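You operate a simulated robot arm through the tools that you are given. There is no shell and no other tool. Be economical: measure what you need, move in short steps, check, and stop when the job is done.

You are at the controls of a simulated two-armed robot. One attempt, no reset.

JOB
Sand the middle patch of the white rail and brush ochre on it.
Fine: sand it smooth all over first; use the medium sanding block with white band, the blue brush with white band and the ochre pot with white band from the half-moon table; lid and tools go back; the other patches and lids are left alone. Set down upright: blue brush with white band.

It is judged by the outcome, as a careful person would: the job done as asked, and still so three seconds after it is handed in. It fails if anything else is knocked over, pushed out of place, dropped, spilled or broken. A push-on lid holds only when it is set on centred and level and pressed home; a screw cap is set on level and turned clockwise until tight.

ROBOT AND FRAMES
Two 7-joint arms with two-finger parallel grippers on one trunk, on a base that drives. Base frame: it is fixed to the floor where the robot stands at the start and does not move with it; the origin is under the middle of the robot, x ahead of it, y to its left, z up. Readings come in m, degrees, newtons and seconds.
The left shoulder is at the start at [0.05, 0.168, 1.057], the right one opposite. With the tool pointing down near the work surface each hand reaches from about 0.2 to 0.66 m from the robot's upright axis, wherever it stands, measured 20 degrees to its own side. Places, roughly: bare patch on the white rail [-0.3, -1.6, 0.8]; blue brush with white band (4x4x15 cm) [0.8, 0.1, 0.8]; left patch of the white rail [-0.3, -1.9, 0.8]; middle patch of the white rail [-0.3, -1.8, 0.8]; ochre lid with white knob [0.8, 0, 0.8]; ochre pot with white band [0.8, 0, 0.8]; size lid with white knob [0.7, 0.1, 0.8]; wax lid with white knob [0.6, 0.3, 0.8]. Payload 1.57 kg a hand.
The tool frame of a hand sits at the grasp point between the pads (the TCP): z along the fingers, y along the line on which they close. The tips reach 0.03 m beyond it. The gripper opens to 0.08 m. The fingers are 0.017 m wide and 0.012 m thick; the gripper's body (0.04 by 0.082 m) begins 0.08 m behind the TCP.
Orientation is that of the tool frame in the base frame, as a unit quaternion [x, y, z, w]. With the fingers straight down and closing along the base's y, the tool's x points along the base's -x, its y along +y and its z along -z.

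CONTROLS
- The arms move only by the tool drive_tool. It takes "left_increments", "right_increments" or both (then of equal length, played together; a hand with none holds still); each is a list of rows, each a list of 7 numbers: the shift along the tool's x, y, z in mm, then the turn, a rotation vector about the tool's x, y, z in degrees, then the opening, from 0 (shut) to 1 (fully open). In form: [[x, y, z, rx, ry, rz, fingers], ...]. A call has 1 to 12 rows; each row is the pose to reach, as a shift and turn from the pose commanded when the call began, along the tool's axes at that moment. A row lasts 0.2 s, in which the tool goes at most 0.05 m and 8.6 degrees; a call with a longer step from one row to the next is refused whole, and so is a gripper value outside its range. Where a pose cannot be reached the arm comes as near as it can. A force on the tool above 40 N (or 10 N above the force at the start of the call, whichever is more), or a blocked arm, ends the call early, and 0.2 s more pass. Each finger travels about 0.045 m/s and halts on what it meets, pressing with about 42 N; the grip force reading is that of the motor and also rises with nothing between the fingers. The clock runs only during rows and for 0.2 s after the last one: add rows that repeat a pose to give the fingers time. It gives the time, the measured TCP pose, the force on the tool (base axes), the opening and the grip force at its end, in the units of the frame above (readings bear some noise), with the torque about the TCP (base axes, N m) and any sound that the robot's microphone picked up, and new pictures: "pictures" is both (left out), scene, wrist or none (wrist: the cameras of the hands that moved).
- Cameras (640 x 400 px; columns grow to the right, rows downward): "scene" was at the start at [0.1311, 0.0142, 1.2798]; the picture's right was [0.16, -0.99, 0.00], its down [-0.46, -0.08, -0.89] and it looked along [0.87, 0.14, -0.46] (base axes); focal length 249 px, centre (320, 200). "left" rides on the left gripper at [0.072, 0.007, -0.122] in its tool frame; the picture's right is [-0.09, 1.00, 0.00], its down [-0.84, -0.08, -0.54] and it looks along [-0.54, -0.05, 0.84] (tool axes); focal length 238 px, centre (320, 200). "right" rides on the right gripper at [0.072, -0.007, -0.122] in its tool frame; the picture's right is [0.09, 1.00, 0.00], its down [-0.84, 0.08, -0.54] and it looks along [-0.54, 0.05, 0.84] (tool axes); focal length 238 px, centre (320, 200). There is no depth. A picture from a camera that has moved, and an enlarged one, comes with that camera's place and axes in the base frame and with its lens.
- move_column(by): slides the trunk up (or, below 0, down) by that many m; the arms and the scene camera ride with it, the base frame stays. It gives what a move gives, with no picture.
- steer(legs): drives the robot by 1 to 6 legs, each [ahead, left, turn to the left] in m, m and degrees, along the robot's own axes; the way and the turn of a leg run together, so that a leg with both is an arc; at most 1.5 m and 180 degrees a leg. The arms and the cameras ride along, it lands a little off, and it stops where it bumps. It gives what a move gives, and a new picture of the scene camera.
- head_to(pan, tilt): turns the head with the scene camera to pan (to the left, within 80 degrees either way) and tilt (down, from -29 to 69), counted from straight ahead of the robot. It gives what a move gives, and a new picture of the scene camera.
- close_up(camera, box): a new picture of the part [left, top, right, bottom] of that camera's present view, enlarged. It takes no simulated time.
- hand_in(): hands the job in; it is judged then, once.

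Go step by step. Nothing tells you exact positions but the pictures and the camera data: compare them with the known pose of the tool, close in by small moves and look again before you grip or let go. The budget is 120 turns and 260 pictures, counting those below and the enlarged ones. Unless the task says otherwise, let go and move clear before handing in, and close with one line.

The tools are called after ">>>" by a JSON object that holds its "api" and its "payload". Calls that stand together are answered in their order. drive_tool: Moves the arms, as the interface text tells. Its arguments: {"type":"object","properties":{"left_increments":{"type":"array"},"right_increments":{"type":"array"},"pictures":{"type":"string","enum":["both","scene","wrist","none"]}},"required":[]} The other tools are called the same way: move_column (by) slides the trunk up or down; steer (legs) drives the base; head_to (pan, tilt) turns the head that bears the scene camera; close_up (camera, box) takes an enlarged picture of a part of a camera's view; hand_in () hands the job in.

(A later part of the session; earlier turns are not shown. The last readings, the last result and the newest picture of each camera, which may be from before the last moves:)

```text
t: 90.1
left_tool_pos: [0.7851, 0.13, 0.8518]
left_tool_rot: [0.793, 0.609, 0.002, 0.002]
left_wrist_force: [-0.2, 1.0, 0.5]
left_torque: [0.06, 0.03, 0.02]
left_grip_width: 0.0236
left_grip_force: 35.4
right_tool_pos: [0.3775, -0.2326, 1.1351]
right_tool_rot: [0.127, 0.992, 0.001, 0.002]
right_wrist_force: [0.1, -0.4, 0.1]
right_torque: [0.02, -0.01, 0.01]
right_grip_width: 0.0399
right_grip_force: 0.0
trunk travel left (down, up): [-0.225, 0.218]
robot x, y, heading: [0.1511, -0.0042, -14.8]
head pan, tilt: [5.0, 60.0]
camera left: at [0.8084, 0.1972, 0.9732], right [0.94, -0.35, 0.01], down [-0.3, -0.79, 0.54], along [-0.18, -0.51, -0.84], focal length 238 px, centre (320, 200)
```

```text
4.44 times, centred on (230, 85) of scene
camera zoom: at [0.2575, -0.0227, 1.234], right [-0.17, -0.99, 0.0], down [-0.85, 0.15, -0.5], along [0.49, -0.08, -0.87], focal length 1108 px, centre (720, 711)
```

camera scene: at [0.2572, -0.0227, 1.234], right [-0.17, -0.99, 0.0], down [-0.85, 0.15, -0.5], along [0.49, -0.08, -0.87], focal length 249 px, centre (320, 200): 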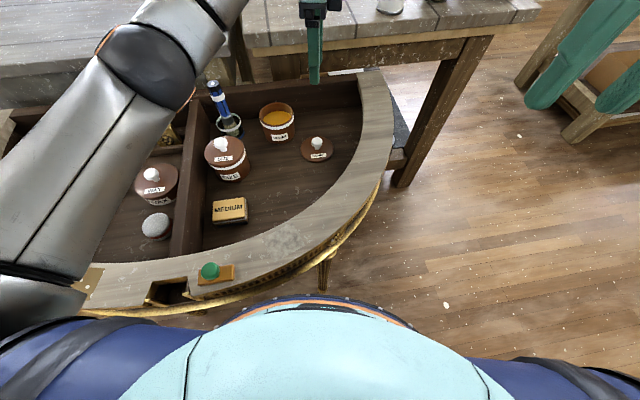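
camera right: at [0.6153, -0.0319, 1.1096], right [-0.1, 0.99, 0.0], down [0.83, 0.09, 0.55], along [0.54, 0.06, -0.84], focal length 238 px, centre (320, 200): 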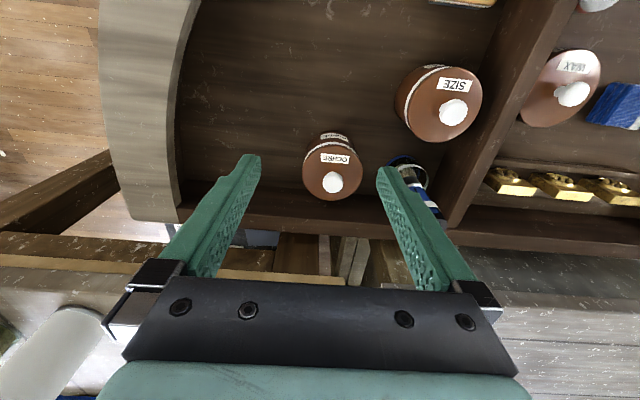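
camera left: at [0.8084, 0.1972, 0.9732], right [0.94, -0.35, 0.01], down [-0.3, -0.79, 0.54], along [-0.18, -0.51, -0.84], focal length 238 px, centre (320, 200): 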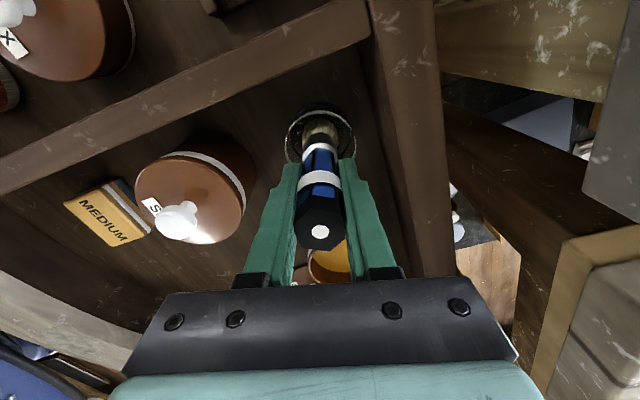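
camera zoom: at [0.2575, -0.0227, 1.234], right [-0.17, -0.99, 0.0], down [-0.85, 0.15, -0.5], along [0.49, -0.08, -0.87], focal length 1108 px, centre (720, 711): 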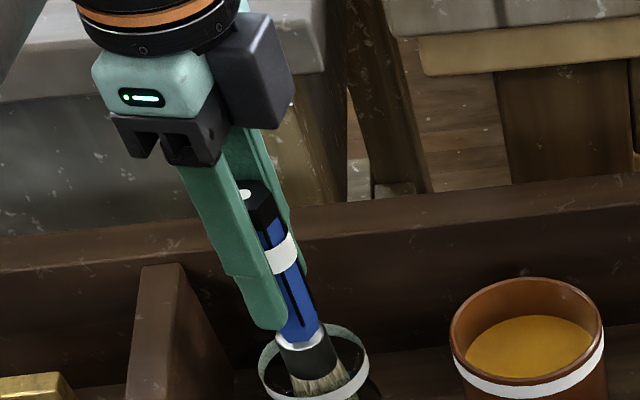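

Brush held. Lift it from its holder and carry it over the ochre pot.

>>> {"api": "drive_tool", "payload": {"left_increments": [[0, 0, -40, 0, 0, 0, 0], [0, 0, -80, 0, 0, 0, 0], [0, 0, -115, 0, 0, 0, 0], [-32, 5, -115, 0, 0, 0, 0], [-64, 10, -115, 0, 0, 0, 0], [-95, 15, -115, 0, 0, 0, 0], [-126, 20, -115, 0, 0, 0, 0], [-126, 20, -115, 0, 0, 0, 0]], "pictures": "wrist"}}

>>> {"api": "close_up", "payload": {"camera": "scene", "box": [190, 40, 330, 150]}}

```text
t: 91.9
left_tool_pos: [0.7704, 0.0057, 0.9666]
left_tool_rot: [0.793, 0.609, 0.003, 0.002]
left_wrist_force: [0.3, 0.0, -0.7]
left_torque: [-0.01, 0.03, -0.02]
left_grip_width: 0.0234
left_grip_force: 35.2
right_tool_pos: [0.3773, -0.2322, 1.1343]
right_tool_rot: [0.127, 0.992, 0.0, 0.002]
right_wrist_force: [0.6, -0.1, -0.2]
right_torque: [0.01, -0.02, -0.02]
right_grip_width: 0.0401
right_grip_force: 0.0
trunk travel left (down, up): [-0.225, 0.218]
robot x, y, heading: [0.1527, 0.0006, -14.7]
head pan, tilt: [5.0, 60.0]
camera left: at [0.7935, 0.0732, 1.088], right [0.94, -0.35, 0.01], down [-0.3, -0.79, 0.54], along [-0.18, -0.51, -0.84], focal length 238 px, centre (320, 200)
```

left: 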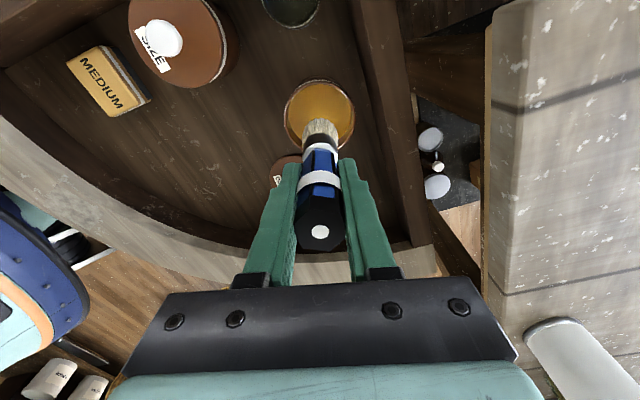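

```text
3.64 times, centred on (260, 95) of scene
camera zoom: at [0.2576, -0.0227, 1.234], right [-0.17, -0.99, 0.0], down [-0.85, 0.15, -0.5], along [0.49, -0.08, -0.87], focal length 906 px, centre (538, 582)
```

zoom: 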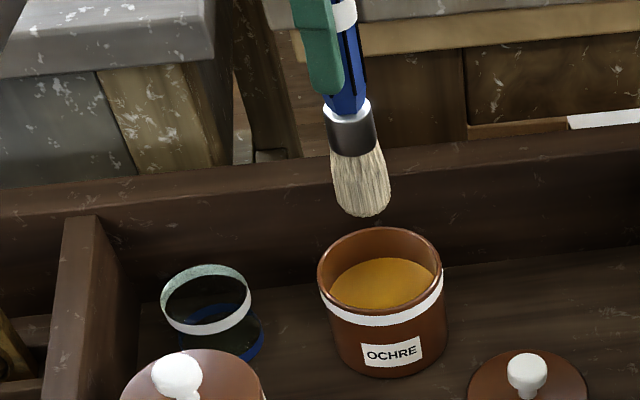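

Well centred; bristle tip at z≈0.84. Dip about 15–20 mm into the paint, stir slightly, then rise and let it drain.

>>> {"api": "drive_tool", "payload": {"left_increments": [[2, 0, 30, 0, 0, 0, 0], [2, 0, 60, 0, 0, 0, 0], [2, 0, 75, 0, 0, 0, 0], [2, 0, 83, 0, 0, 0, 0], [2, 0, 83, 0, 0, 0, 0], [2, 0, 83, 0, 0, 0, 0]], "pictures": "none"}}

>>> {"api": "close_up", "payload": {"camera": "scene", "box": [190, 40, 330, 150]}}

```text
t: 93.3
left_tool_pos: [0.7691, 0.0056, 0.8861]
left_tool_rot: [0.794, 0.608, 0.005, 0.007]
left_wrist_force: [-3.4, 4.3, 30.6]
left_torque: [0.24, 0.57, -0.02]
left_grip_width: 0.0236
left_grip_force: 35.6
right_tool_pos: [0.3752, -0.2326, 1.1354]
right_tool_rot: [0.127, 0.992, 0.001, 0.002]
right_wrist_force: [0.3, -0.7, 0.6]
right_torque: [0.02, -0.02, 0.0]
right_grip_width: 0.0399
right_grip_force: 0.0
trunk travel left (down, up): [-0.225, 0.218]
robot x, y, heading: [0.1544, -0.0023, -14.3]
head pan, tilt: [5.0, 60.0]
```

```text
3.64 times, centred on (260, 95) of scene
camera zoom: at [0.2545, -0.0225, 1.2346], right [-0.17, -0.99, 0.0], down [-0.85, 0.15, -0.5], along [0.5, -0.08, -0.86], focal length 906 px, centre (538, 582)
```

zoom: 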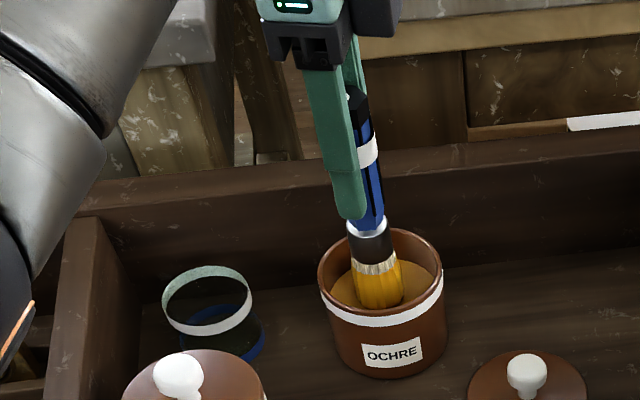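

The bristles are loaded, and I'm feeling 30 N — it's bottoming. Raise and hold over the pot to drain.

>>> {"api": "drive_tool", "payload": {"left_increments": [[0, 0, -10, 0, 0, 0, 0], [0, 0, -30, 0, 0, 0, 0], [0, 0, -50, 0, 0, 0, 0], [0, 0, -65, 0, 0, 0, 0], [0, 0, -65, 0, 0, 0, 0], [0, 0, -65, 0, 0, 0, 0], [0, 0, -65, 0, 0, 0, 0], [0, 0, -65, 0, 0, 0, 0]], "pictures": "wrist"}}

>>> {"api": "close_up", "payload": {"camera": "scene", "box": [190, 40, 330, 150]}}

```text
t: 95.1
left_tool_pos: [0.7719, 0.006, 0.9487]
left_tool_rot: [0.793, 0.609, 0.003, 0.002]
left_wrist_force: [-0.4, -0.2, 0.0]
left_torque: [-0.01, 0.03, 0.01]
left_grip_width: 0.0235
left_grip_force: 35.9
right_tool_pos: [0.3776, -0.2322, 1.1338]
right_tool_rot: [0.127, 0.992, 0.001, 0.002]
right_wrist_force: [0.5, 1.4, 0.2]
right_torque: [0.02, 0.0, 0.03]
right_grip_width: 0.0401
right_grip_force: 0.0
trunk travel left (down, up): [-0.225, 0.218]
robot x, y, heading: [0.154, -0.0003, -14.8]
head pan, tilt: [5.0, 60.0]
camera left: at [0.7957, 0.0739, 1.0705], right [0.94, -0.35, 0.01], down [-0.3, -0.79, 0.54], along [-0.18, -0.51, -0.84], focal length 238 px, centre (320, 200)
```

left: 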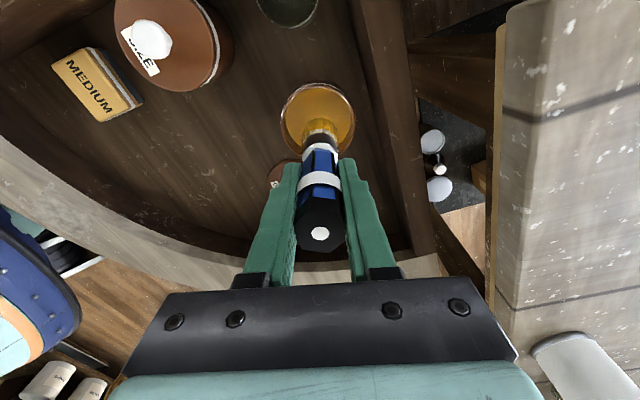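

```text
3.64 times, centred on (260, 95) of scene
camera zoom: at [0.2576, -0.0227, 1.234], right [-0.17, -0.99, 0.0], down [-0.85, 0.15, -0.5], along [0.49, -0.08, -0.87], focal length 906 px, centre (538, 582)
```

zoom: 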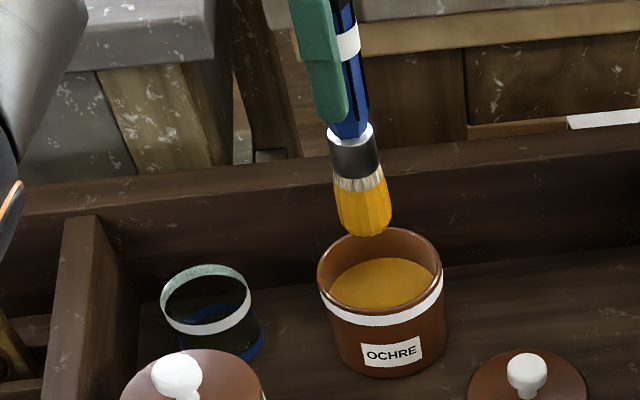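

Brush loaded, no drips seen. Raise and pull in, then drive to the rail.

>>> {"api": "drive_tool", "payload": {"left_increments": [[0, 0, -40, 0, 0, 0, 0], [0, 0, -80, 0, 0, 0, 0], [0, -15, -115, 0, 0, 0, 0], [0, -50, -130, 0, 0, 0, 0], [0, -90, -140, 0, 0, 0, 0], [0, -130, -140, 0, 0, 0, 0], [0, -150, -140, 0, 0, 0, 0]], "pictures": "none"}}

```text
t: 96.7
left_tool_pos: [0.6239, 0.044, 1.0914]
left_tool_rot: [0.793, 0.609, 0.003, 0.002]
left_wrist_force: [-1.1, 0.8, -0.5]
left_torque: [0.0, 0.01, 0.01]
left_grip_width: 0.0231
left_grip_force: 35.3
right_tool_pos: [0.3782, -0.2316, 1.1357]
right_tool_rot: [0.127, 0.992, 0.001, 0.002]
right_wrist_force: [0.6, -0.7, 0.3]
right_torque: [-0.01, 0.01, 0.0]
right_grip_width: 0.0397
right_grip_force: 0.0
trunk travel left (down, up): [-0.225, 0.218]
robot x, y, heading: [0.1512, 0.0038, -14.4]
head pan, tilt: [5.0, 60.0]
```

>>> {"api": "steer", "payload": {"legs": [[-0.25, 0, 0], [0, 0, -75.5], [0.45, 0.3, 0], [1.35, 0, 0], [0, 0, -90]]}}

```text
t: 115.0
left_tool_pos: [-0.272, -1.9025, 1.0906]
left_tool_rot: [-0.688, 0.726, 0.002, -0.003]
left_wrist_force: [0.6, 0.1, -0.4]
left_torque: [0.0, -0.03, 0.02]
left_grip_width: 0.0234
left_grip_force: 35.4
right_tool_pos: [-0.0864, -1.5798, 1.1354]
right_tool_rot: [1.0, -0.022, -0.002, 0.001]
right_wrist_force: [-0.2, -0.1, 0.4]
right_torque: [-0.02, 0.03, -0.03]
right_grip_width: 0.04
right_grip_force: 0.1
trunk travel left (down, up): [-0.225, 0.218]
robot x, y, heading: [0.179, -1.7595, 177.4]
head pan, tilt: [5.0, 60.0]
camera scene: at [0.0757, -1.7606, 1.234], right [-0.04, 1.0, 0.0], down [0.87, 0.04, -0.5], along [-0.5, -0.02, -0.87], focal length 249 px, centre (320, 200)
```

scene: 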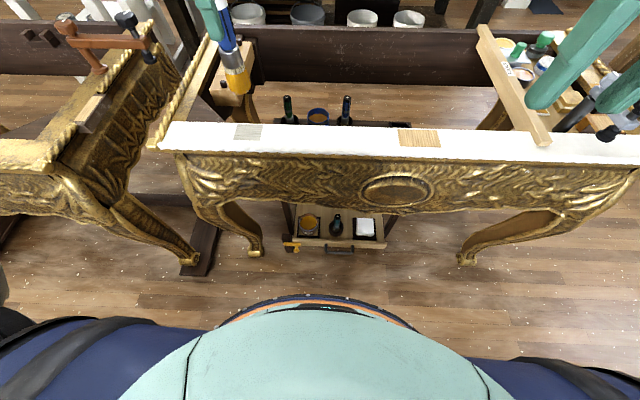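

Back at the rail. Move the brush over the sanded patch.

>>> {"api": "drive_tool", "payload": {"left_increments": [[-35, 18, 10, 0, 0, 0, 0], [-70, 36, 30, 0, 0, 0, 0], [-105, 54, 55, 0, 0, 0, 0], [-130, 67, 85, 0, 0, 0, 0], [-138, 71, 110, 0, 0, 0, 0], [-138, 71, 120, 0, 0, 0, 0]], "pictures": "wrist"}}

>>> {"api": "close_up", "payload": {"camera": "scene", "box": [260, 70, 380, 160]}}

```text
t: 116.5
left_tool_pos: [-0.3361, -1.7602, 0.9709]
left_tool_rot: [-0.688, 0.726, 0.002, -0.003]
left_wrist_force: [-0.4, -1.3, -0.9]
left_torque: [0.01, -0.02, 0.0]
left_grip_width: 0.0236
left_grip_force: 35.7
right_tool_pos: [-0.0865, -1.5793, 1.1353]
right_tool_rot: [1.0, -0.023, -0.002, 0.001]
right_wrist_force: [0.1, -0.2, 1.0]
right_torque: [-0.02, 0.0, 0.02]
right_grip_width: 0.04
right_grip_force: 0.1
trunk travel left (down, up): [-0.225, 0.218]
robot x, y, heading: [0.1832, -1.7622, 177.3]
head pan, tilt: [5.0, 60.0]
camera left: at [-0.3456, -1.8305, 1.0912], right [-0.99, 0.14, 0.01], down [0.13, 0.83, 0.54], along [0.07, 0.54, -0.84], focal length 238 px, centre (320, 200)
```

left: 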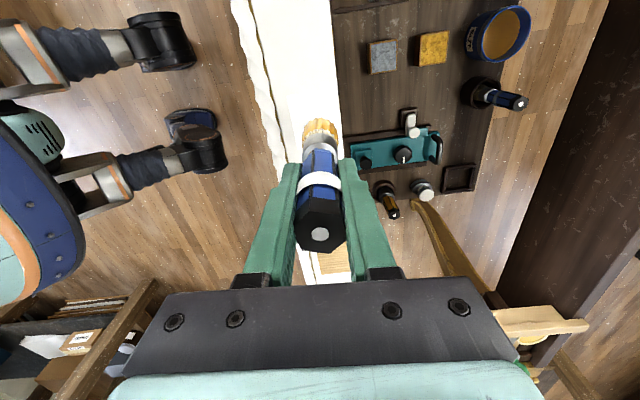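

```text
4.44 times, centred on (320, 115) of scene
camera zoom: at [0.0757, -1.7607, 1.234], right [-0.04, 1.0, 0.0], down [0.87, 0.04, -0.5], along [-0.5, -0.02, -0.87], focal length 1108 px, centre (320, 578)
```

zoom: 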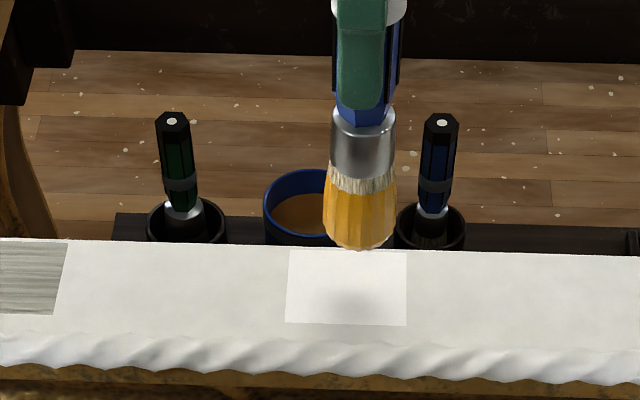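

Patch centre about (-0.339,-1.764). Touch down gently at its centre.

>>> {"api": "drive_tool", "payload": {"left_increments": [[3, 3, 20, 0, 0, 0, 0], [3, 3, 27, 0, 0, 0, 0], [3, 3, 30, 0, 0, 0, 0], [3, 3, 32, 0, 0, 0, 0]], "pictures": "none"}}

>>> {"api": "close_up", "payload": {"camera": "scene", "box": [260, 70, 380, 160]}}

```text
t: 117.5
left_tool_pos: [-0.3423, -1.7632, 0.9372]
left_tool_rot: [-0.689, 0.725, 0.002, -0.003]
left_wrist_force: [0.5, 0.3, -1.4]
left_torque: [0.02, 0.03, -0.01]
left_grip_width: 0.0234
left_grip_force: 35.8
right_tool_pos: [-0.0873, -1.5801, 1.1335]
right_tool_rot: [1.0, -0.023, -0.002, 0.001]
right_wrist_force: [-0.1, 0.4, 0.4]
right_torque: [-0.02, 0.02, 0.02]
right_grip_width: 0.0402
right_grip_force: 0.1
trunk travel left (down, up): [-0.225, 0.218]
robot x, y, heading: [0.179, -1.762, 177.4]
head pan, tilt: [5.0, 60.0]
```

```text
4.44 times, centred on (320, 115) of scene
camera zoom: at [0.0757, -1.7606, 1.234], right [-0.04, 1.0, 0.0], down [0.87, 0.04, -0.5], along [-0.5, -0.02, -0.87], focal length 1108 px, centre (320, 578)
```

zoom: 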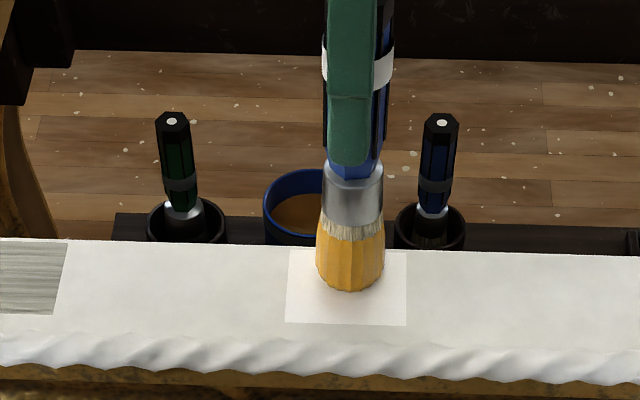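

Almost touching; lower a few mm more.

>>> {"api": "drive_tool", "payload": {"left_increments": [[0, 0, 2, 0, 0, 0, 0], [0, 0, 4, 0, 0, 0, 0], [0, 0, 5, 0, 0, 0, 0]], "pictures": "none"}}

>>> {"api": "close_up", "payload": {"camera": "scene", "box": [260, 70, 380, 160]}}

```text
t: 118.2
left_tool_pos: [-0.3402, -1.7643, 0.9371]
left_tool_rot: [-0.688, 0.726, 0.005, -0.004]
left_wrist_force: [1.3, -0.7, 16.7]
left_torque: [-0.08, -0.36, 0.02]
left_grip_width: 0.0237
left_grip_force: 35.2
right_tool_pos: [-0.086, -1.5792, 1.1362]
right_tool_rot: [1.0, -0.023, -0.003, 0.0]
right_wrist_force: [0.6, 0.2, -0.1]
right_torque: [-0.01, 0.0, 0.0]
right_grip_width: 0.0399
right_grip_force: 0.1
trunk travel left (down, up): [-0.225, 0.218]
robot x, y, heading: [0.1783, -1.7577, 177.6]
head pan, tilt: [5.0, 60.0]
```

```text
4.44 times, centred on (320, 115) of scene
camera zoom: at [0.0772, -1.7606, 1.2344], right [-0.04, 1.0, 0.0], down [0.86, 0.04, -0.5], along [-0.5, -0.02, -0.87], focal length 1108 px, centre (320, 578)
```

zoom: 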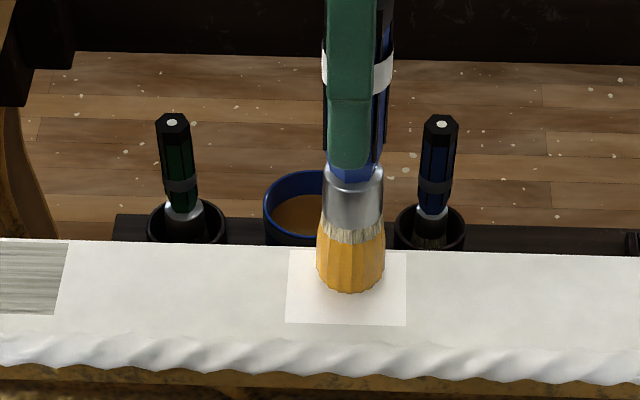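

Contact (17 N). Ease slightly and lay strokes along the rail in three lanes.

>>> {"api": "drive_tool", "payload": {"left_increments": [[0, 0, -1, 0, 0, 0, 0], [16, 0, -1, 0, 0, 0, 0], [0, 0, -1, 0, 0, 0, 0], [-16, 0, -1, 0, 0, 0, 0], [-16, 11, -1, 0, 0, 0, 0], [0, 11, -1, 0, 0, 0, 0], [16, 11, -1, 0, 0, 0, 0], [16, -11, -1, 0, 0, 0, 0], [0, -11, -1, 0, 0, 0, 0], [-16, -11, -1, 0, 0, 0, 0], [0, 0, -1, 0, 0, 0, 0], [0, 0, -40, 0, 0, 0, 0]], "pictures": "none"}}

>>> {"api": "close_up", "payload": {"camera": "scene", "box": [260, 70, 380, 160]}}

```text
t: 120.8
left_tool_pos: [-0.3409, -1.7628, 0.9744]
left_tool_rot: [-0.688, 0.726, 0.002, -0.003]
left_wrist_force: [-0.1, -0.9, 0.4]
left_torque: [-0.01, -0.01, 0.0]
left_grip_width: 0.0235
left_grip_force: 35.6
right_tool_pos: [-0.0868, -1.5789, 1.1358]
right_tool_rot: [1.0, -0.023, -0.002, 0.001]
right_wrist_force: [0.2, -0.5, -0.6]
right_torque: [-0.01, 0.01, 0.01]
right_grip_width: 0.04
right_grip_force: 0.1
trunk travel left (down, up): [-0.225, 0.218]
robot x, y, heading: [0.1794, -1.7564, 177.3]
head pan, tilt: [5.0, 60.0]
```

```text
4.44 times, centred on (320, 115) of scene
camera zoom: at [0.0764, -1.7603, 1.2338], right [-0.04, 1.0, 0.0], down [0.86, 0.04, -0.5], along [-0.5, -0.02, -0.87], focal length 1108 px, centre (320, 578)
```

zoom: 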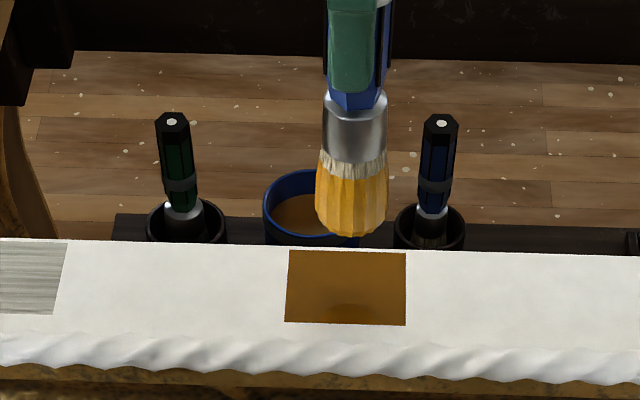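

The patch looks fully covered. Pull the brush away and inspect closely.

>>> {"api": "drive_tool", "payload": {"left_increments": [[10, -5, -40, 0, 0, 0, 0], [30, -15, -75, 0, 0, 0, 0], [60, -35, -105, 0, 0, 0, 0], [95, -55, -120, 0, 0, 0, 0], [130, -75, -120, 0, 0, 0, 0]], "pictures": "wrist"}}

>>> {"api": "close_up", "payload": {"camera": "scene", "box": [300, 110, 360, 150]}}

```text
t: 122.0
left_tool_pos: [-0.2706, -1.8965, 1.0932]
left_tool_rot: [-0.689, 0.725, 0.003, -0.002]
left_wrist_force: [0.1, -0.3, -0.9]
left_torque: [0.01, -0.02, 0.0]
left_grip_width: 0.0235
left_grip_force: 36.1
right_tool_pos: [-0.088, -1.5804, 1.1351]
right_tool_rot: [1.0, -0.023, -0.002, 0.001]
right_wrist_force: [-0.8, -0.2, 0.3]
right_torque: [0.0, -0.02, 0.0]
right_grip_width: 0.0401
right_grip_force: 0.1
trunk travel left (down, up): [-0.225, 0.218]
robot x, y, heading: [0.1789, -1.7602, 177.4]
head pan, tilt: [5.0, 60.0]
camera left: at [-0.2818, -1.9671, 1.2143], right [-0.99, 0.14, 0.01], down [0.12, 0.83, 0.54], along [0.07, 0.54, -0.84], focal length 238 px, centre (320, 200)
```

left: 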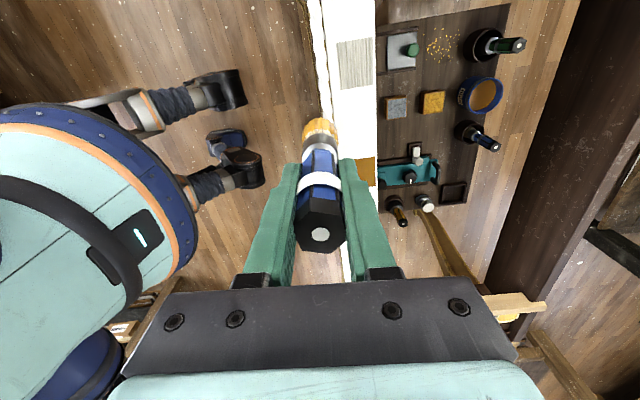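

```text
10.00 times, centred on (330, 130) of scene
camera zoom: at [0.076, -1.7612, 1.234], right [-0.04, 1.0, 0.0], down [0.87, 0.04, -0.5], along [-0.5, -0.02, -0.87], focal length 2492 px, centre (220, 900)
```

zoom: 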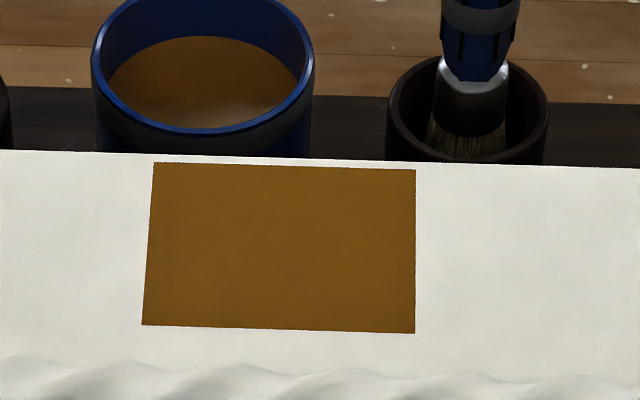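

Fully and evenly painted. Drive back to the half-moon table.

>>> {"api": "steer", "payload": {"legs": [[0, 0, 92.6], [-1.35, 0, 0], [-0.43, -0.3, 0], [0, 0, 75]]}}

```text
t: 139.1
left_tool_pos: [0.2061, 0.0871, 1.0917]
left_tool_rot: [0.779, 0.627, 0.002, 0.002]
left_wrist_force: [0.3, -0.2, 0.2]
left_torque: [0.01, -0.02, 0.02]
left_grip_width: 0.0235
left_grip_force: 35.6
right_tool_pos: [-0.0277, -0.1941, 1.1348]
right_tool_rot: [0.104, 0.995, 0.0, 0.002]
right_wrist_force: [-0.8, 0.1, 0.7]
right_torque: [-0.01, -0.02, -0.02]
right_grip_width: 0.0401
right_grip_force: 0.0
trunk travel left (down, up): [-0.225, 0.218]
robot x, y, heading: [-0.2648, 0.0253, -12.0]
head pan, tilt: [5.0, 60.0]
camera scene: at [-0.1575, 0.0094, 1.234], right [-0.12, -0.99, 0.0], down [-0.86, 0.1, -0.5], along [0.5, -0.06, -0.87], focal length 249 px, centre (320, 200)
```

scene: 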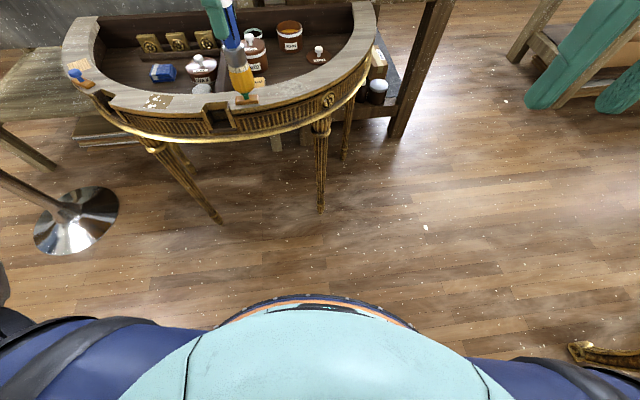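

>>> {"api": "steer", "payload": {"legs": [[0.413, 0.062, 0], [0, 0, -3]]}}

>>> {"api": "close_up", "payload": {"camera": "scene", "box": [150, 30, 390, 180]}}

```text
t: 142.0
left_tool_pos: [0.6188, 0.034, 1.0918]
left_tool_rot: [0.796, 0.605, 0.003, 0.003]
left_wrist_force: [0.4, 0.4, -1.1]
left_torque: [0.0, -0.02, 0.0]
left_grip_width: 0.0234
left_grip_force: 35.9
right_tool_pos: [0.3707, -0.2332, 1.1346]
right_tool_rot: [0.132, 0.991, 0.001, 0.002]
right_wrist_force: [-0.2, -0.2, 0.2]
right_torque: [0.0, 0.02, -0.01]
right_grip_width: 0.0399
right_grip_force: 0.1
trunk travel left (down, up): [-0.225, 0.218]
robot x, y, heading: [0.1451, -0.0037, -15.1]
head pan, tilt: [5.0, 60.0]
camera scene: at [0.2521, -0.0226, 1.234], right [-0.18, -0.98, 0.0], down [-0.85, 0.15, -0.5], along [0.49, -0.09, -0.87], focal length 249 px, centre (320, 200)
```

scene: 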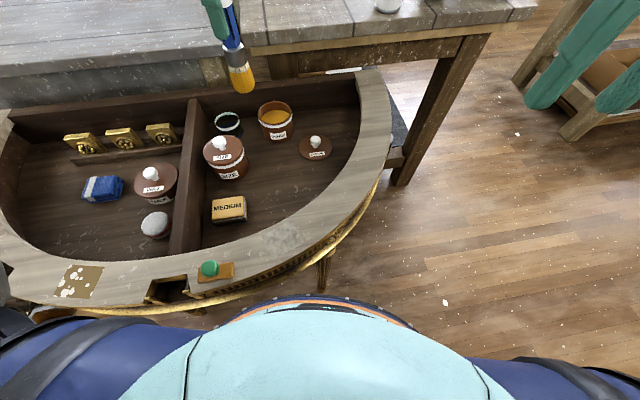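

```text
2.67 times, centred on (270, 105) of scene
camera zoom: at [0.2521, -0.0226, 1.234], right [-0.18, -0.98, 0.0], down [-0.85, 0.15, -0.5], along [0.49, -0.09, -0.87], focal length 665 px, centre (453, 453)
```

zoom: 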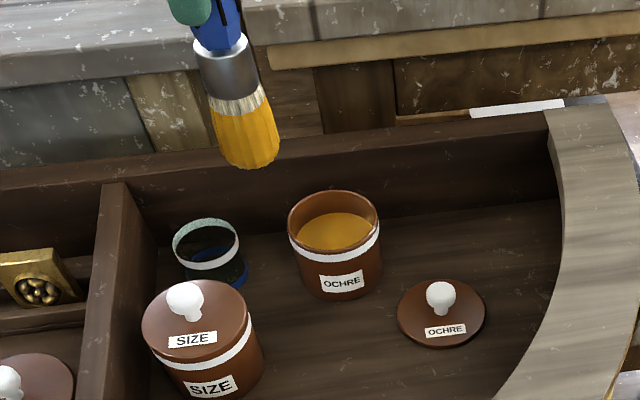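

Bring the brush over its holder.

>>> {"api": "drive_tool", "payload": {"left_increments": [[28, 27, 0, 0, 0, 0, 0], [56, 54, 0, 0, 0, 0, 0], [84, 81, 10, 0, 0, 0, 0], [110, 107, 30, 0, 0, 0, 0], [130, 127, 60, 0, 0, 0, 0], [137, 134, 95, 0, 0, 0, 0], [137, 134, 120, 0, 0, 0, 0]], "pictures": "wrist"}}

>>> {"api": "close_up", "payload": {"camera": "scene", "box": [180, 50, 280, 150]}}

```text
t: 143.6
left_tool_pos: [0.7861, 0.1334, 0.9709]
left_tool_rot: [0.796, 0.605, 0.003, 0.003]
left_wrist_force: [0.0, 0.3, -0.8]
left_torque: [0.04, 0.0, 0.03]
left_grip_width: 0.0233
left_grip_force: 35.8
right_tool_pos: [0.3713, -0.233, 1.1353]
right_tool_rot: [0.131, 0.991, 0.0, 0.001]
right_wrist_force: [0.9, 0.3, -0.4]
right_torque: [0.02, 0.0, 0.03]
right_grip_width: 0.0403
right_grip_force: 0.0
trunk travel left (down, up): [-0.225, 0.218]
robot x, y, heading: [0.1455, -0.0018, -15.0]
head pan, tilt: [5.0, 60.0]
camera left: at [0.8096, 0.2015, 1.0934], right [0.93, -0.35, 0.01], down [-0.3, -0.79, 0.54], along [-0.19, -0.51, -0.84], focal length 238 px, centre (320, 200)
```

left: 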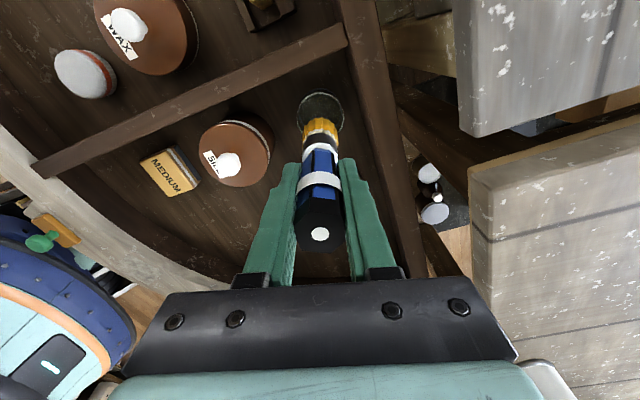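

```text
4.00 times, centred on (230, 100) of scene
camera zoom: at [0.2523, -0.0224, 1.234], right [-0.18, -0.98, 0.0], down [-0.85, 0.15, -0.5], along [0.49, -0.09, -0.87], focal length 997 px, centre (680, 600)
```

zoom: 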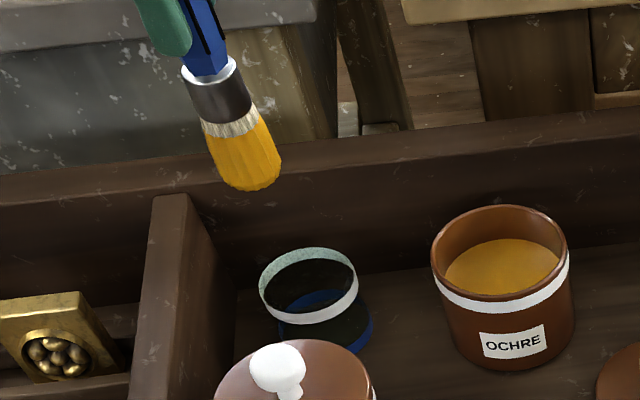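

Aligned within a few mm; lower into the holder.

>>> {"api": "drive_tool", "payload": {"left_increments": [[-3, -1, 30, 0, 0, 0, 0], [-3, -1, 60, 0, 0, 0, 0], [-3, -1, 85, 0, 0, 0, 0], [-3, -1, 105, 0, 0, 0, 0]], "pictures": "none"}}

>>> {"api": "close_up", "payload": {"camera": "scene", "box": [180, 50, 280, 150]}}

```text
t: 144.6
left_tool_pos: [0.7837, 0.131, 0.8682]
left_tool_rot: [0.796, 0.605, 0.003, 0.003]
left_wrist_force: [-0.5, -0.5, -0.8]
left_torque: [0.02, -0.02, -0.02]
left_grip_width: 0.0234
left_grip_force: 36.2
right_tool_pos: [0.3697, -0.2326, 1.1343]
right_tool_rot: [0.131, 0.991, 0.0, 0.002]
right_wrist_force: [0.4, 0.9, 0.0]
right_torque: [-0.02, 0.03, 0.03]
right_grip_width: 0.04
right_grip_force: 0.1
trunk travel left (down, up): [-0.225, 0.218]
robot x, y, heading: [0.149, 0.0005, -15.2]
head pan, tilt: [5.0, 60.0]
```

```text
4.00 times, centred on (230, 100) of scene
camera zoom: at [0.2523, -0.0224, 1.234], right [-0.18, -0.98, 0.0], down [-0.85, 0.15, -0.5], along [0.49, -0.09, -0.87], focal length 997 px, centre (680, 600)
```

zoom: 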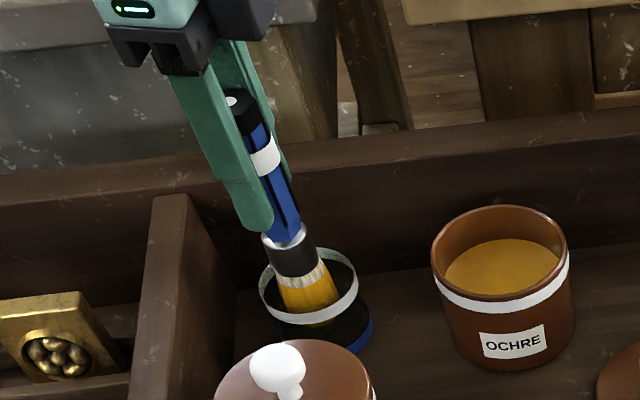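

In the ring, upright. Lower slowly to the bottom.

>>> {"api": "drive_tool", "payload": {"left_increments": [[0, 0, 8, 0, 0, 0, 0], [0, 0, 13, 0, 0, 0, 0], [0, 0, 16, 0, 0, 0, 0], [0, 0, 18, 0, 0, 0, 0]], "pictures": "none"}}

```text
t: 145.6
left_tool_pos: [0.7839, 0.1291, 0.8504]
left_tool_rot: [0.796, 0.606, 0.002, 0.003]
left_wrist_force: [-0.4, -0.3, -0.6]
left_torque: [-0.01, -0.01, -0.02]
left_grip_width: 0.0234
left_grip_force: 35.6
right_tool_pos: [0.3707, -0.2342, 1.1348]
right_tool_rot: [0.131, 0.991, 0.001, 0.002]
right_wrist_force: [0.9, -0.4, -0.4]
right_torque: [0.01, 0.01, -0.01]
right_grip_width: 0.0401
right_grip_force: 0.1
trunk travel left (down, up): [-0.225, 0.218]
robot x, y, heading: [0.1431, 0.004, -14.9]
head pan, tilt: [5.0, 60.0]
```

>>> {"api": "drive_tool", "payload": {"left_increments": [[0, 0, 1, 0, 0, 0, 0], [0, 0, 2, 0, 0, 0, 0], [0, 0, 3, 0, 0, 0, 0], [0, 0, 4, 0, 0, 0, 0]], "pictures": "none"}}

>>> {"api": "close_up", "payload": {"camera": "scene", "box": [180, 50, 280, 150]}}

```text
t: 146.6
left_tool_pos: [0.7844, 0.1289, 0.8505]
left_tool_rot: [0.797, 0.604, 0.004, 0.004]
left_wrist_force: [-4.5, -0.6, 14.6]
left_torque: [-0.14, 0.68, 0.01]
left_grip_width: 0.0232
left_grip_force: 35.9
right_tool_pos: [0.3695, -0.2326, 1.1343]
right_tool_rot: [0.131, 0.991, 0.0, 0.002]
right_wrist_force: [0.4, 0.1, -0.5]
right_torque: [0.0, 0.02, 0.04]
right_grip_width: 0.04
right_grip_force: 0.1
trunk travel left (down, up): [-0.225, 0.218]
robot x, y, heading: [0.1496, 0.0019, -15.5]
head pan, tilt: [5.0, 60.0]
```

```text
4.00 times, centred on (230, 100) of scene
camera zoom: at [0.2504, -0.0228, 1.2344], right [-0.18, -0.98, 0.0], down [-0.85, 0.15, -0.5], along [0.49, -0.09, -0.87], focal length 997 px, centre (680, 600)
```

zoom: 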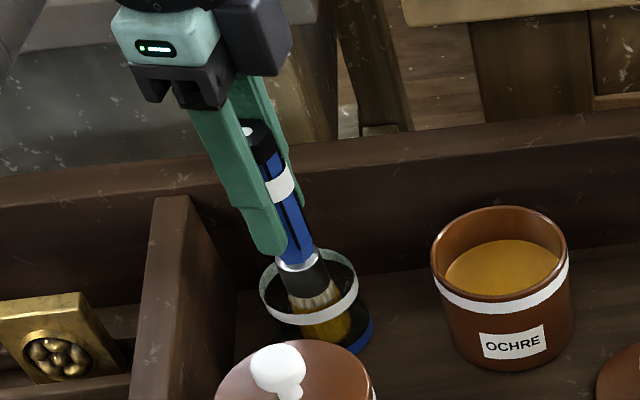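

Bottomed. Ease the press off, open, and retreat straight up.

>>> {"api": "drive_tool", "payload": {"left_increments": [[0, 0, -2, 0, 0, 0, 0], [0, 0, -2, 0, 0, 0, 0.5], [0, 0, -2, 0, 0, 0, 0.6], [0, 0, -2, 0, 0, 0, 0.6], [0, 0, -30, 0, 0, 0, 0.6], [0, 0, -60, 0, 0, 0, 0.6], [0, 0, -95, 0, 0, 0, 0.6], [0, 0, -125, 0, 0, 0, 0.6]], "pictures": "wrist"}}

>>> {"api": "close_up", "payload": {"camera": "scene", "box": [180, 40, 340, 160]}}

```text
t: 148.4
left_tool_pos: [0.7855, 0.1286, 0.9729]
left_tool_rot: [0.796, 0.606, 0.002, 0.002]
left_wrist_force: [-0.4, 0.1, 0.1]
left_torque: [0.0, 0.02, 0.02]
left_grip_width: 0.048
left_grip_force: 0.1
right_tool_pos: [0.3709, -0.2343, 1.1354]
right_tool_rot: [0.131, 0.991, 0.001, 0.001]
right_wrist_force: [0.6, -0.2, 0.2]
right_torque: [0.01, 0.01, -0.02]
right_grip_width: 0.0401
right_grip_force: 0.1
trunk travel left (down, up): [-0.225, 0.218]
robot x, y, heading: [0.1468, 0.0021, -15.0]
head pan, tilt: [5.0, 60.0]
camera left: at [0.8087, 0.1971, 1.0934], right [0.94, -0.35, 0.01], down [-0.3, -0.79, 0.54], along [-0.19, -0.51, -0.84], focal length 238 px, centre (320, 200)
```

left: 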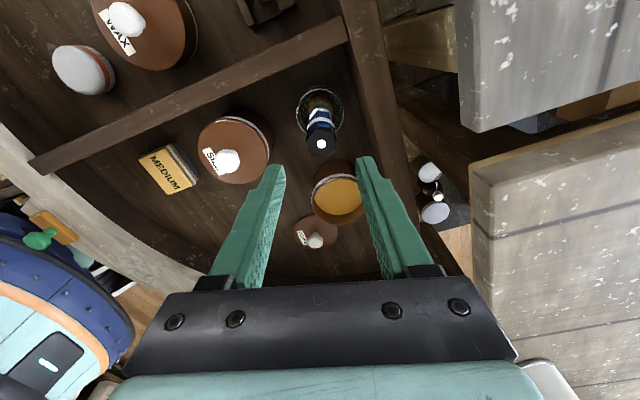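

```text
3.33 times, centred on (260, 100) of scene
camera zoom: at [0.2519, -0.0225, 1.234], right [-0.18, -0.98, 0.0], down [-0.85, 0.15, -0.5], along [0.49, -0.09, -0.87], focal length 831 px, centre (520, 533)
```

zoom: 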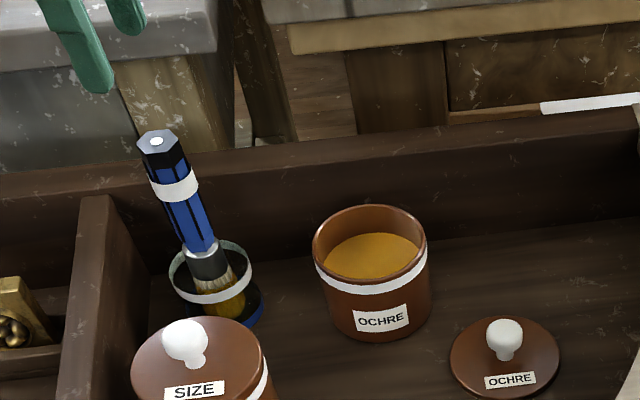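

Brush stands upright in its holder. Now go over the lid.

>>> {"api": "drive_tool", "payload": {"left_increments": [[-45, -4, 0, 0, 0, 0, 0.6], [-90, -9, 0, 0, 0, 0, 0.6], [-135, -13, 0, 0, 0, 0, 0.6], [-180, -17, 0, 0, 0, 0, 0.6], [-220, -21, 10, 0, 0, 0, 0.6], [-233, -22, 50, 0, 0, 0, 0.6], [-233, -22, 95, 0, 0, 0, 0.6], [-233, -22, 140, 0, 0, 0, 0.6]], "pictures": "wrist"}}

>>> {"api": "close_up", "payload": {"camera": "scene", "box": [230, 60, 390, 180]}}

```text
t: 150.2
left_tool_pos: [0.6971, -0.0898, 0.8304]
left_tool_rot: [0.796, 0.605, 0.003, 0.003]
left_wrist_force: [0.2, 0.0, -0.3]
left_torque: [-0.01, -0.01, 0.0]
left_grip_width: 0.0476
left_grip_force: 0.0
right_tool_pos: [0.3722, -0.2327, 1.1349]
right_tool_rot: [0.132, 0.991, 0.0, 0.001]
right_wrist_force: [-0.5, 0.6, -0.6]
right_torque: [-0.01, -0.02, 0.02]
right_grip_width: 0.04
right_grip_force: 0.1
trunk travel left (down, up): [-0.225, 0.218]
robot x, y, heading: [0.1462, 0.0014, -15.4]
head pan, tilt: [5.0, 60.0]
camera left: at [0.7223, -0.0221, 0.9514], right [0.94, -0.35, 0.01], down [-0.3, -0.78, 0.54], along [-0.19, -0.51, -0.84], focal length 238 px, centre (320, 200)
```

left: 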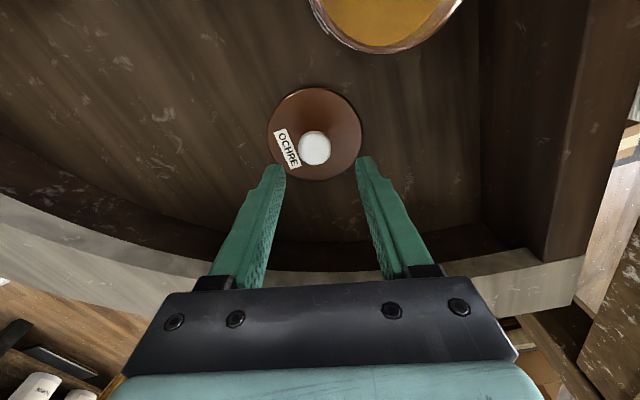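

```text
3.33 times, centred on (310, 120) of scene
camera zoom: at [0.2523, -0.0224, 1.234], right [-0.18, -0.98, 0.0], down [-0.85, 0.15, -0.5], along [0.49, -0.09, -0.87], focal length 831 px, centre (353, 467)
```

zoom: 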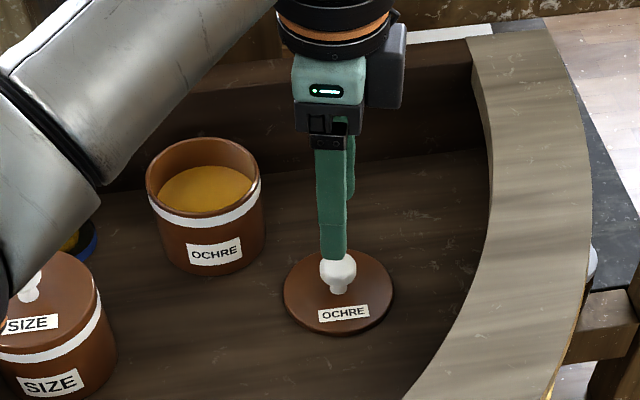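

Knob is about 4 mm nearer; adjust and descend.

>>> {"api": "drive_tool", "payload": {"left_increments": [[0, -4, 25, 0, 0, 0, 0.6], [0, -4, 45, 0, 0, 0, 0.6], [0, -4, 55, 0, 0, 0, 0.6]], "pictures": "wrist"}}

>>> {"api": "close_up", "payload": {"camera": "scene", "box": [270, 90, 370, 170]}}

```text
t: 151.0
left_tool_pos: [0.6955, -0.0898, 0.7762]
left_tool_rot: [0.796, 0.605, 0.003, 0.002]
left_wrist_force: [-0.4, -0.8, -0.6]
left_torque: [-0.02, 0.01, 0.0]
left_grip_width: 0.0483
left_grip_force: 0.1
right_tool_pos: [0.3705, -0.2331, 1.135]
right_tool_rot: [0.132, 0.991, 0.001, 0.002]
right_wrist_force: [-0.1, -0.1, 0.2]
right_torque: [-0.03, 0.01, 0.0]
right_grip_width: 0.0398
right_grip_force: 0.1
trunk travel left (down, up): [-0.225, 0.218]
robot x, y, heading: [0.1482, 0.0022, -15.2]
head pan, tilt: [5.0, 60.0]
camera left: at [0.7202, -0.0218, 0.8983], right [0.94, -0.35, 0.01], down [-0.3, -0.79, 0.54], along [-0.19, -0.51, -0.84], focal length 238 px, centre (320, 200)
```

left: 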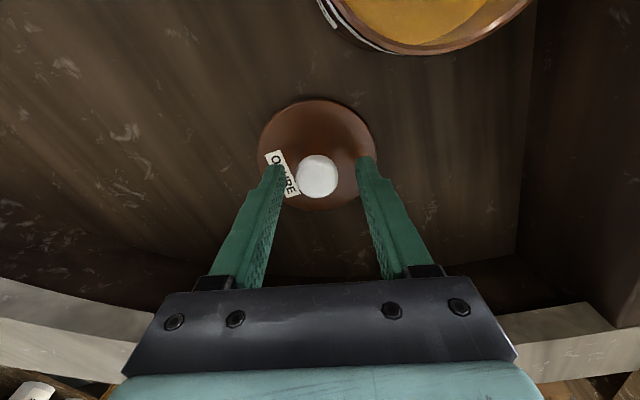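

```text
5.00 times, centred on (320, 130) of scene
camera zoom: at [0.2521, -0.0224, 1.234], right [-0.18, -0.98, 0.0], down [-0.85, 0.15, -0.5], along [0.49, -0.09, -0.87], focal length 1246 px, centre (320, 550)
```

zoom: 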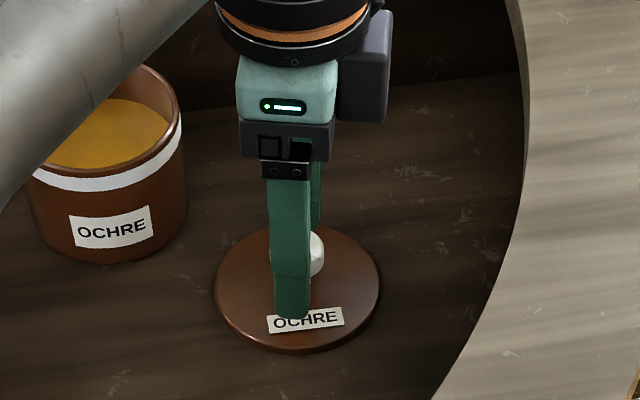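

>>> {"api": "drive_tool", "payload": {"left_increments": [[0, -2, 4, 0, 0, 0, 0.6], [0, -2, 4, 0, 0, 0, 0], [0, -2, 4, 0, 0, 0, 0], [0, -2, 4, 0, 0, 0, 0], [0, -2, 4, 0, 0, 0, 0], [0, -2, -40, 0, 0, 0, 0], [0, -2, -80, 0, 0, 0, 0], [0, -2, -125, 0, 0, 0, 0]], "pictures": "wrist"}}

>>> {"api": "close_up", "payload": {"camera": "scene", "box": [230, 30, 390, 150]}}

```text
t: 152.8
left_tool_pos: [0.6954, -0.0897, 0.9017]
left_tool_rot: [0.796, 0.605, 0.002, 0.003]
left_wrist_force: [-0.1, -0.1, 0.2]
left_torque: [-0.01, 0.02, 0.01]
left_grip_width: 0.0263
left_grip_force: 37.1
right_tool_pos: [0.3697, -0.2329, 1.1351]
right_tool_rot: [0.131, 0.991, 0.001, 0.002]
right_wrist_force: [-0.3, -0.3, 0.7]
right_torque: [-0.02, 0.01, 0.0]
right_grip_width: 0.0401
right_grip_force: 0.1
trunk travel left (down, up): [-0.225, 0.218]
robot x, y, heading: [0.147, -0.0024, -15.0]
head pan, tilt: [5.0, 60.0]
camera left: at [0.721, -0.0216, 1.0232], right [0.94, -0.35, 0.01], down [-0.3, -0.79, 0.54], along [-0.19, -0.51, -0.84], focal length 238 px, centre (320, 200)
```

left: 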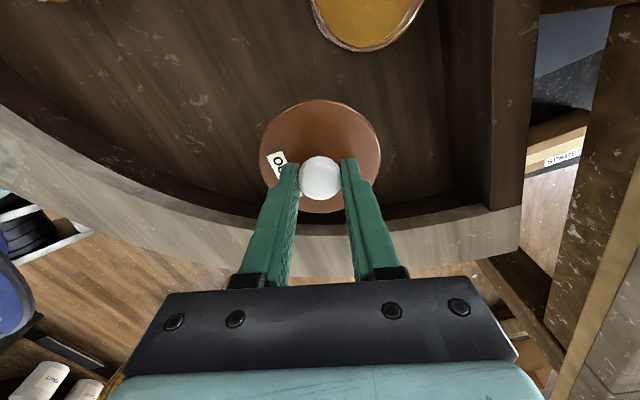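

```text
3.33 times, centred on (310, 90) of scene
camera zoom: at [0.2519, -0.0224, 1.234], right [-0.18, -0.98, 0.0], down [-0.85, 0.15, -0.5], along [0.49, -0.09, -0.87], focal length 831 px, centre (353, 567)
```

zoom: 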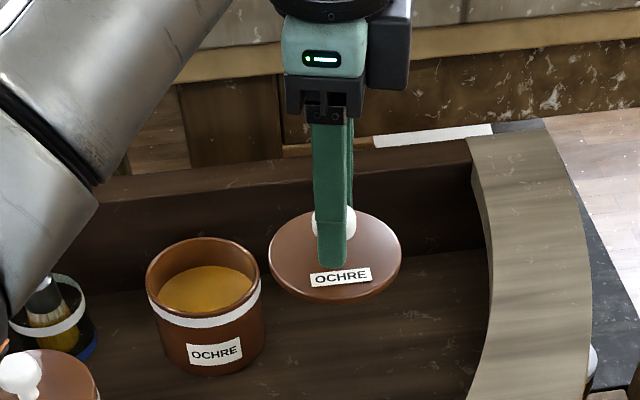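

Lid held level. Move it over the pot and check centring.

>>> {"api": "drive_tool", "payload": {"left_increments": [[36, 16, 0, 0, 0, 0, 0], [72, 33, 0, 0, 0, 0, 0], [109, 49, 0, 0, 0, 0, 0], [109, 49, 20, 0, 0, 0, 0], [109, 49, 40, 0, 0, 0, 0]], "pictures": "wrist"}}

>>> {"api": "close_up", "payload": {"camera": "scene", "box": [220, 60, 340, 150]}}

```text
t: 154.0
left_tool_pos: [0.7726, 0.0026, 0.8602]
left_tool_rot: [0.797, 0.605, 0.002, 0.002]
left_wrist_force: [0.3, 0.1, 0.1]
left_torque: [0.02, 0.02, 0.01]
left_grip_width: 0.0263
left_grip_force: 37.4
right_tool_pos: [0.3711, -0.2329, 1.1346]
right_tool_rot: [0.131, 0.991, 0.0, 0.002]
right_wrist_force: [0.5, -0.5, -0.8]
right_torque: [0.01, -0.03, 0.0]
right_grip_width: 0.0397
right_grip_force: 0.0
trunk travel left (down, up): [-0.225, 0.218]
robot x, y, heading: [0.1475, -0.0044, -15.2]
head pan, tilt: [5.0, 60.0]
camera left: at [0.796, 0.0701, 0.9817], right [0.94, -0.35, 0.01], down [-0.3, -0.79, 0.54], along [-0.19, -0.51, -0.84], focal length 238 px, centre (320, 200)
```

left: 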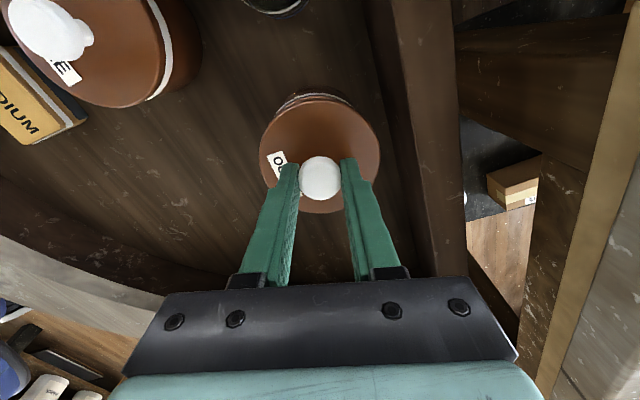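

```text
4.44 times, centred on (280, 105) of scene
camera zoom: at [0.2523, -0.0224, 1.234], right [-0.18, -0.98, 0.0], down [-0.85, 0.15, -0.5], along [0.49, -0.09, -0.87], focal length 1108 px, centre (498, 622)
```

zoom: 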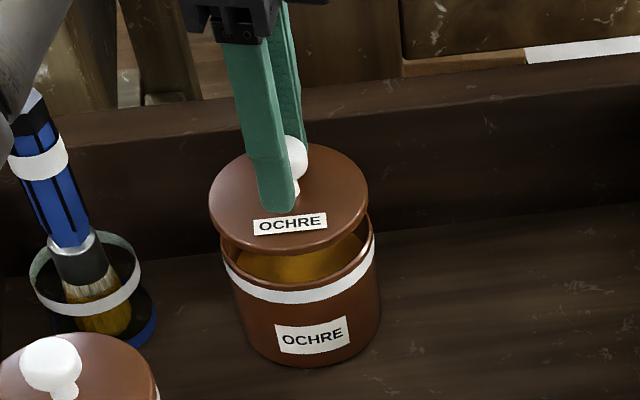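

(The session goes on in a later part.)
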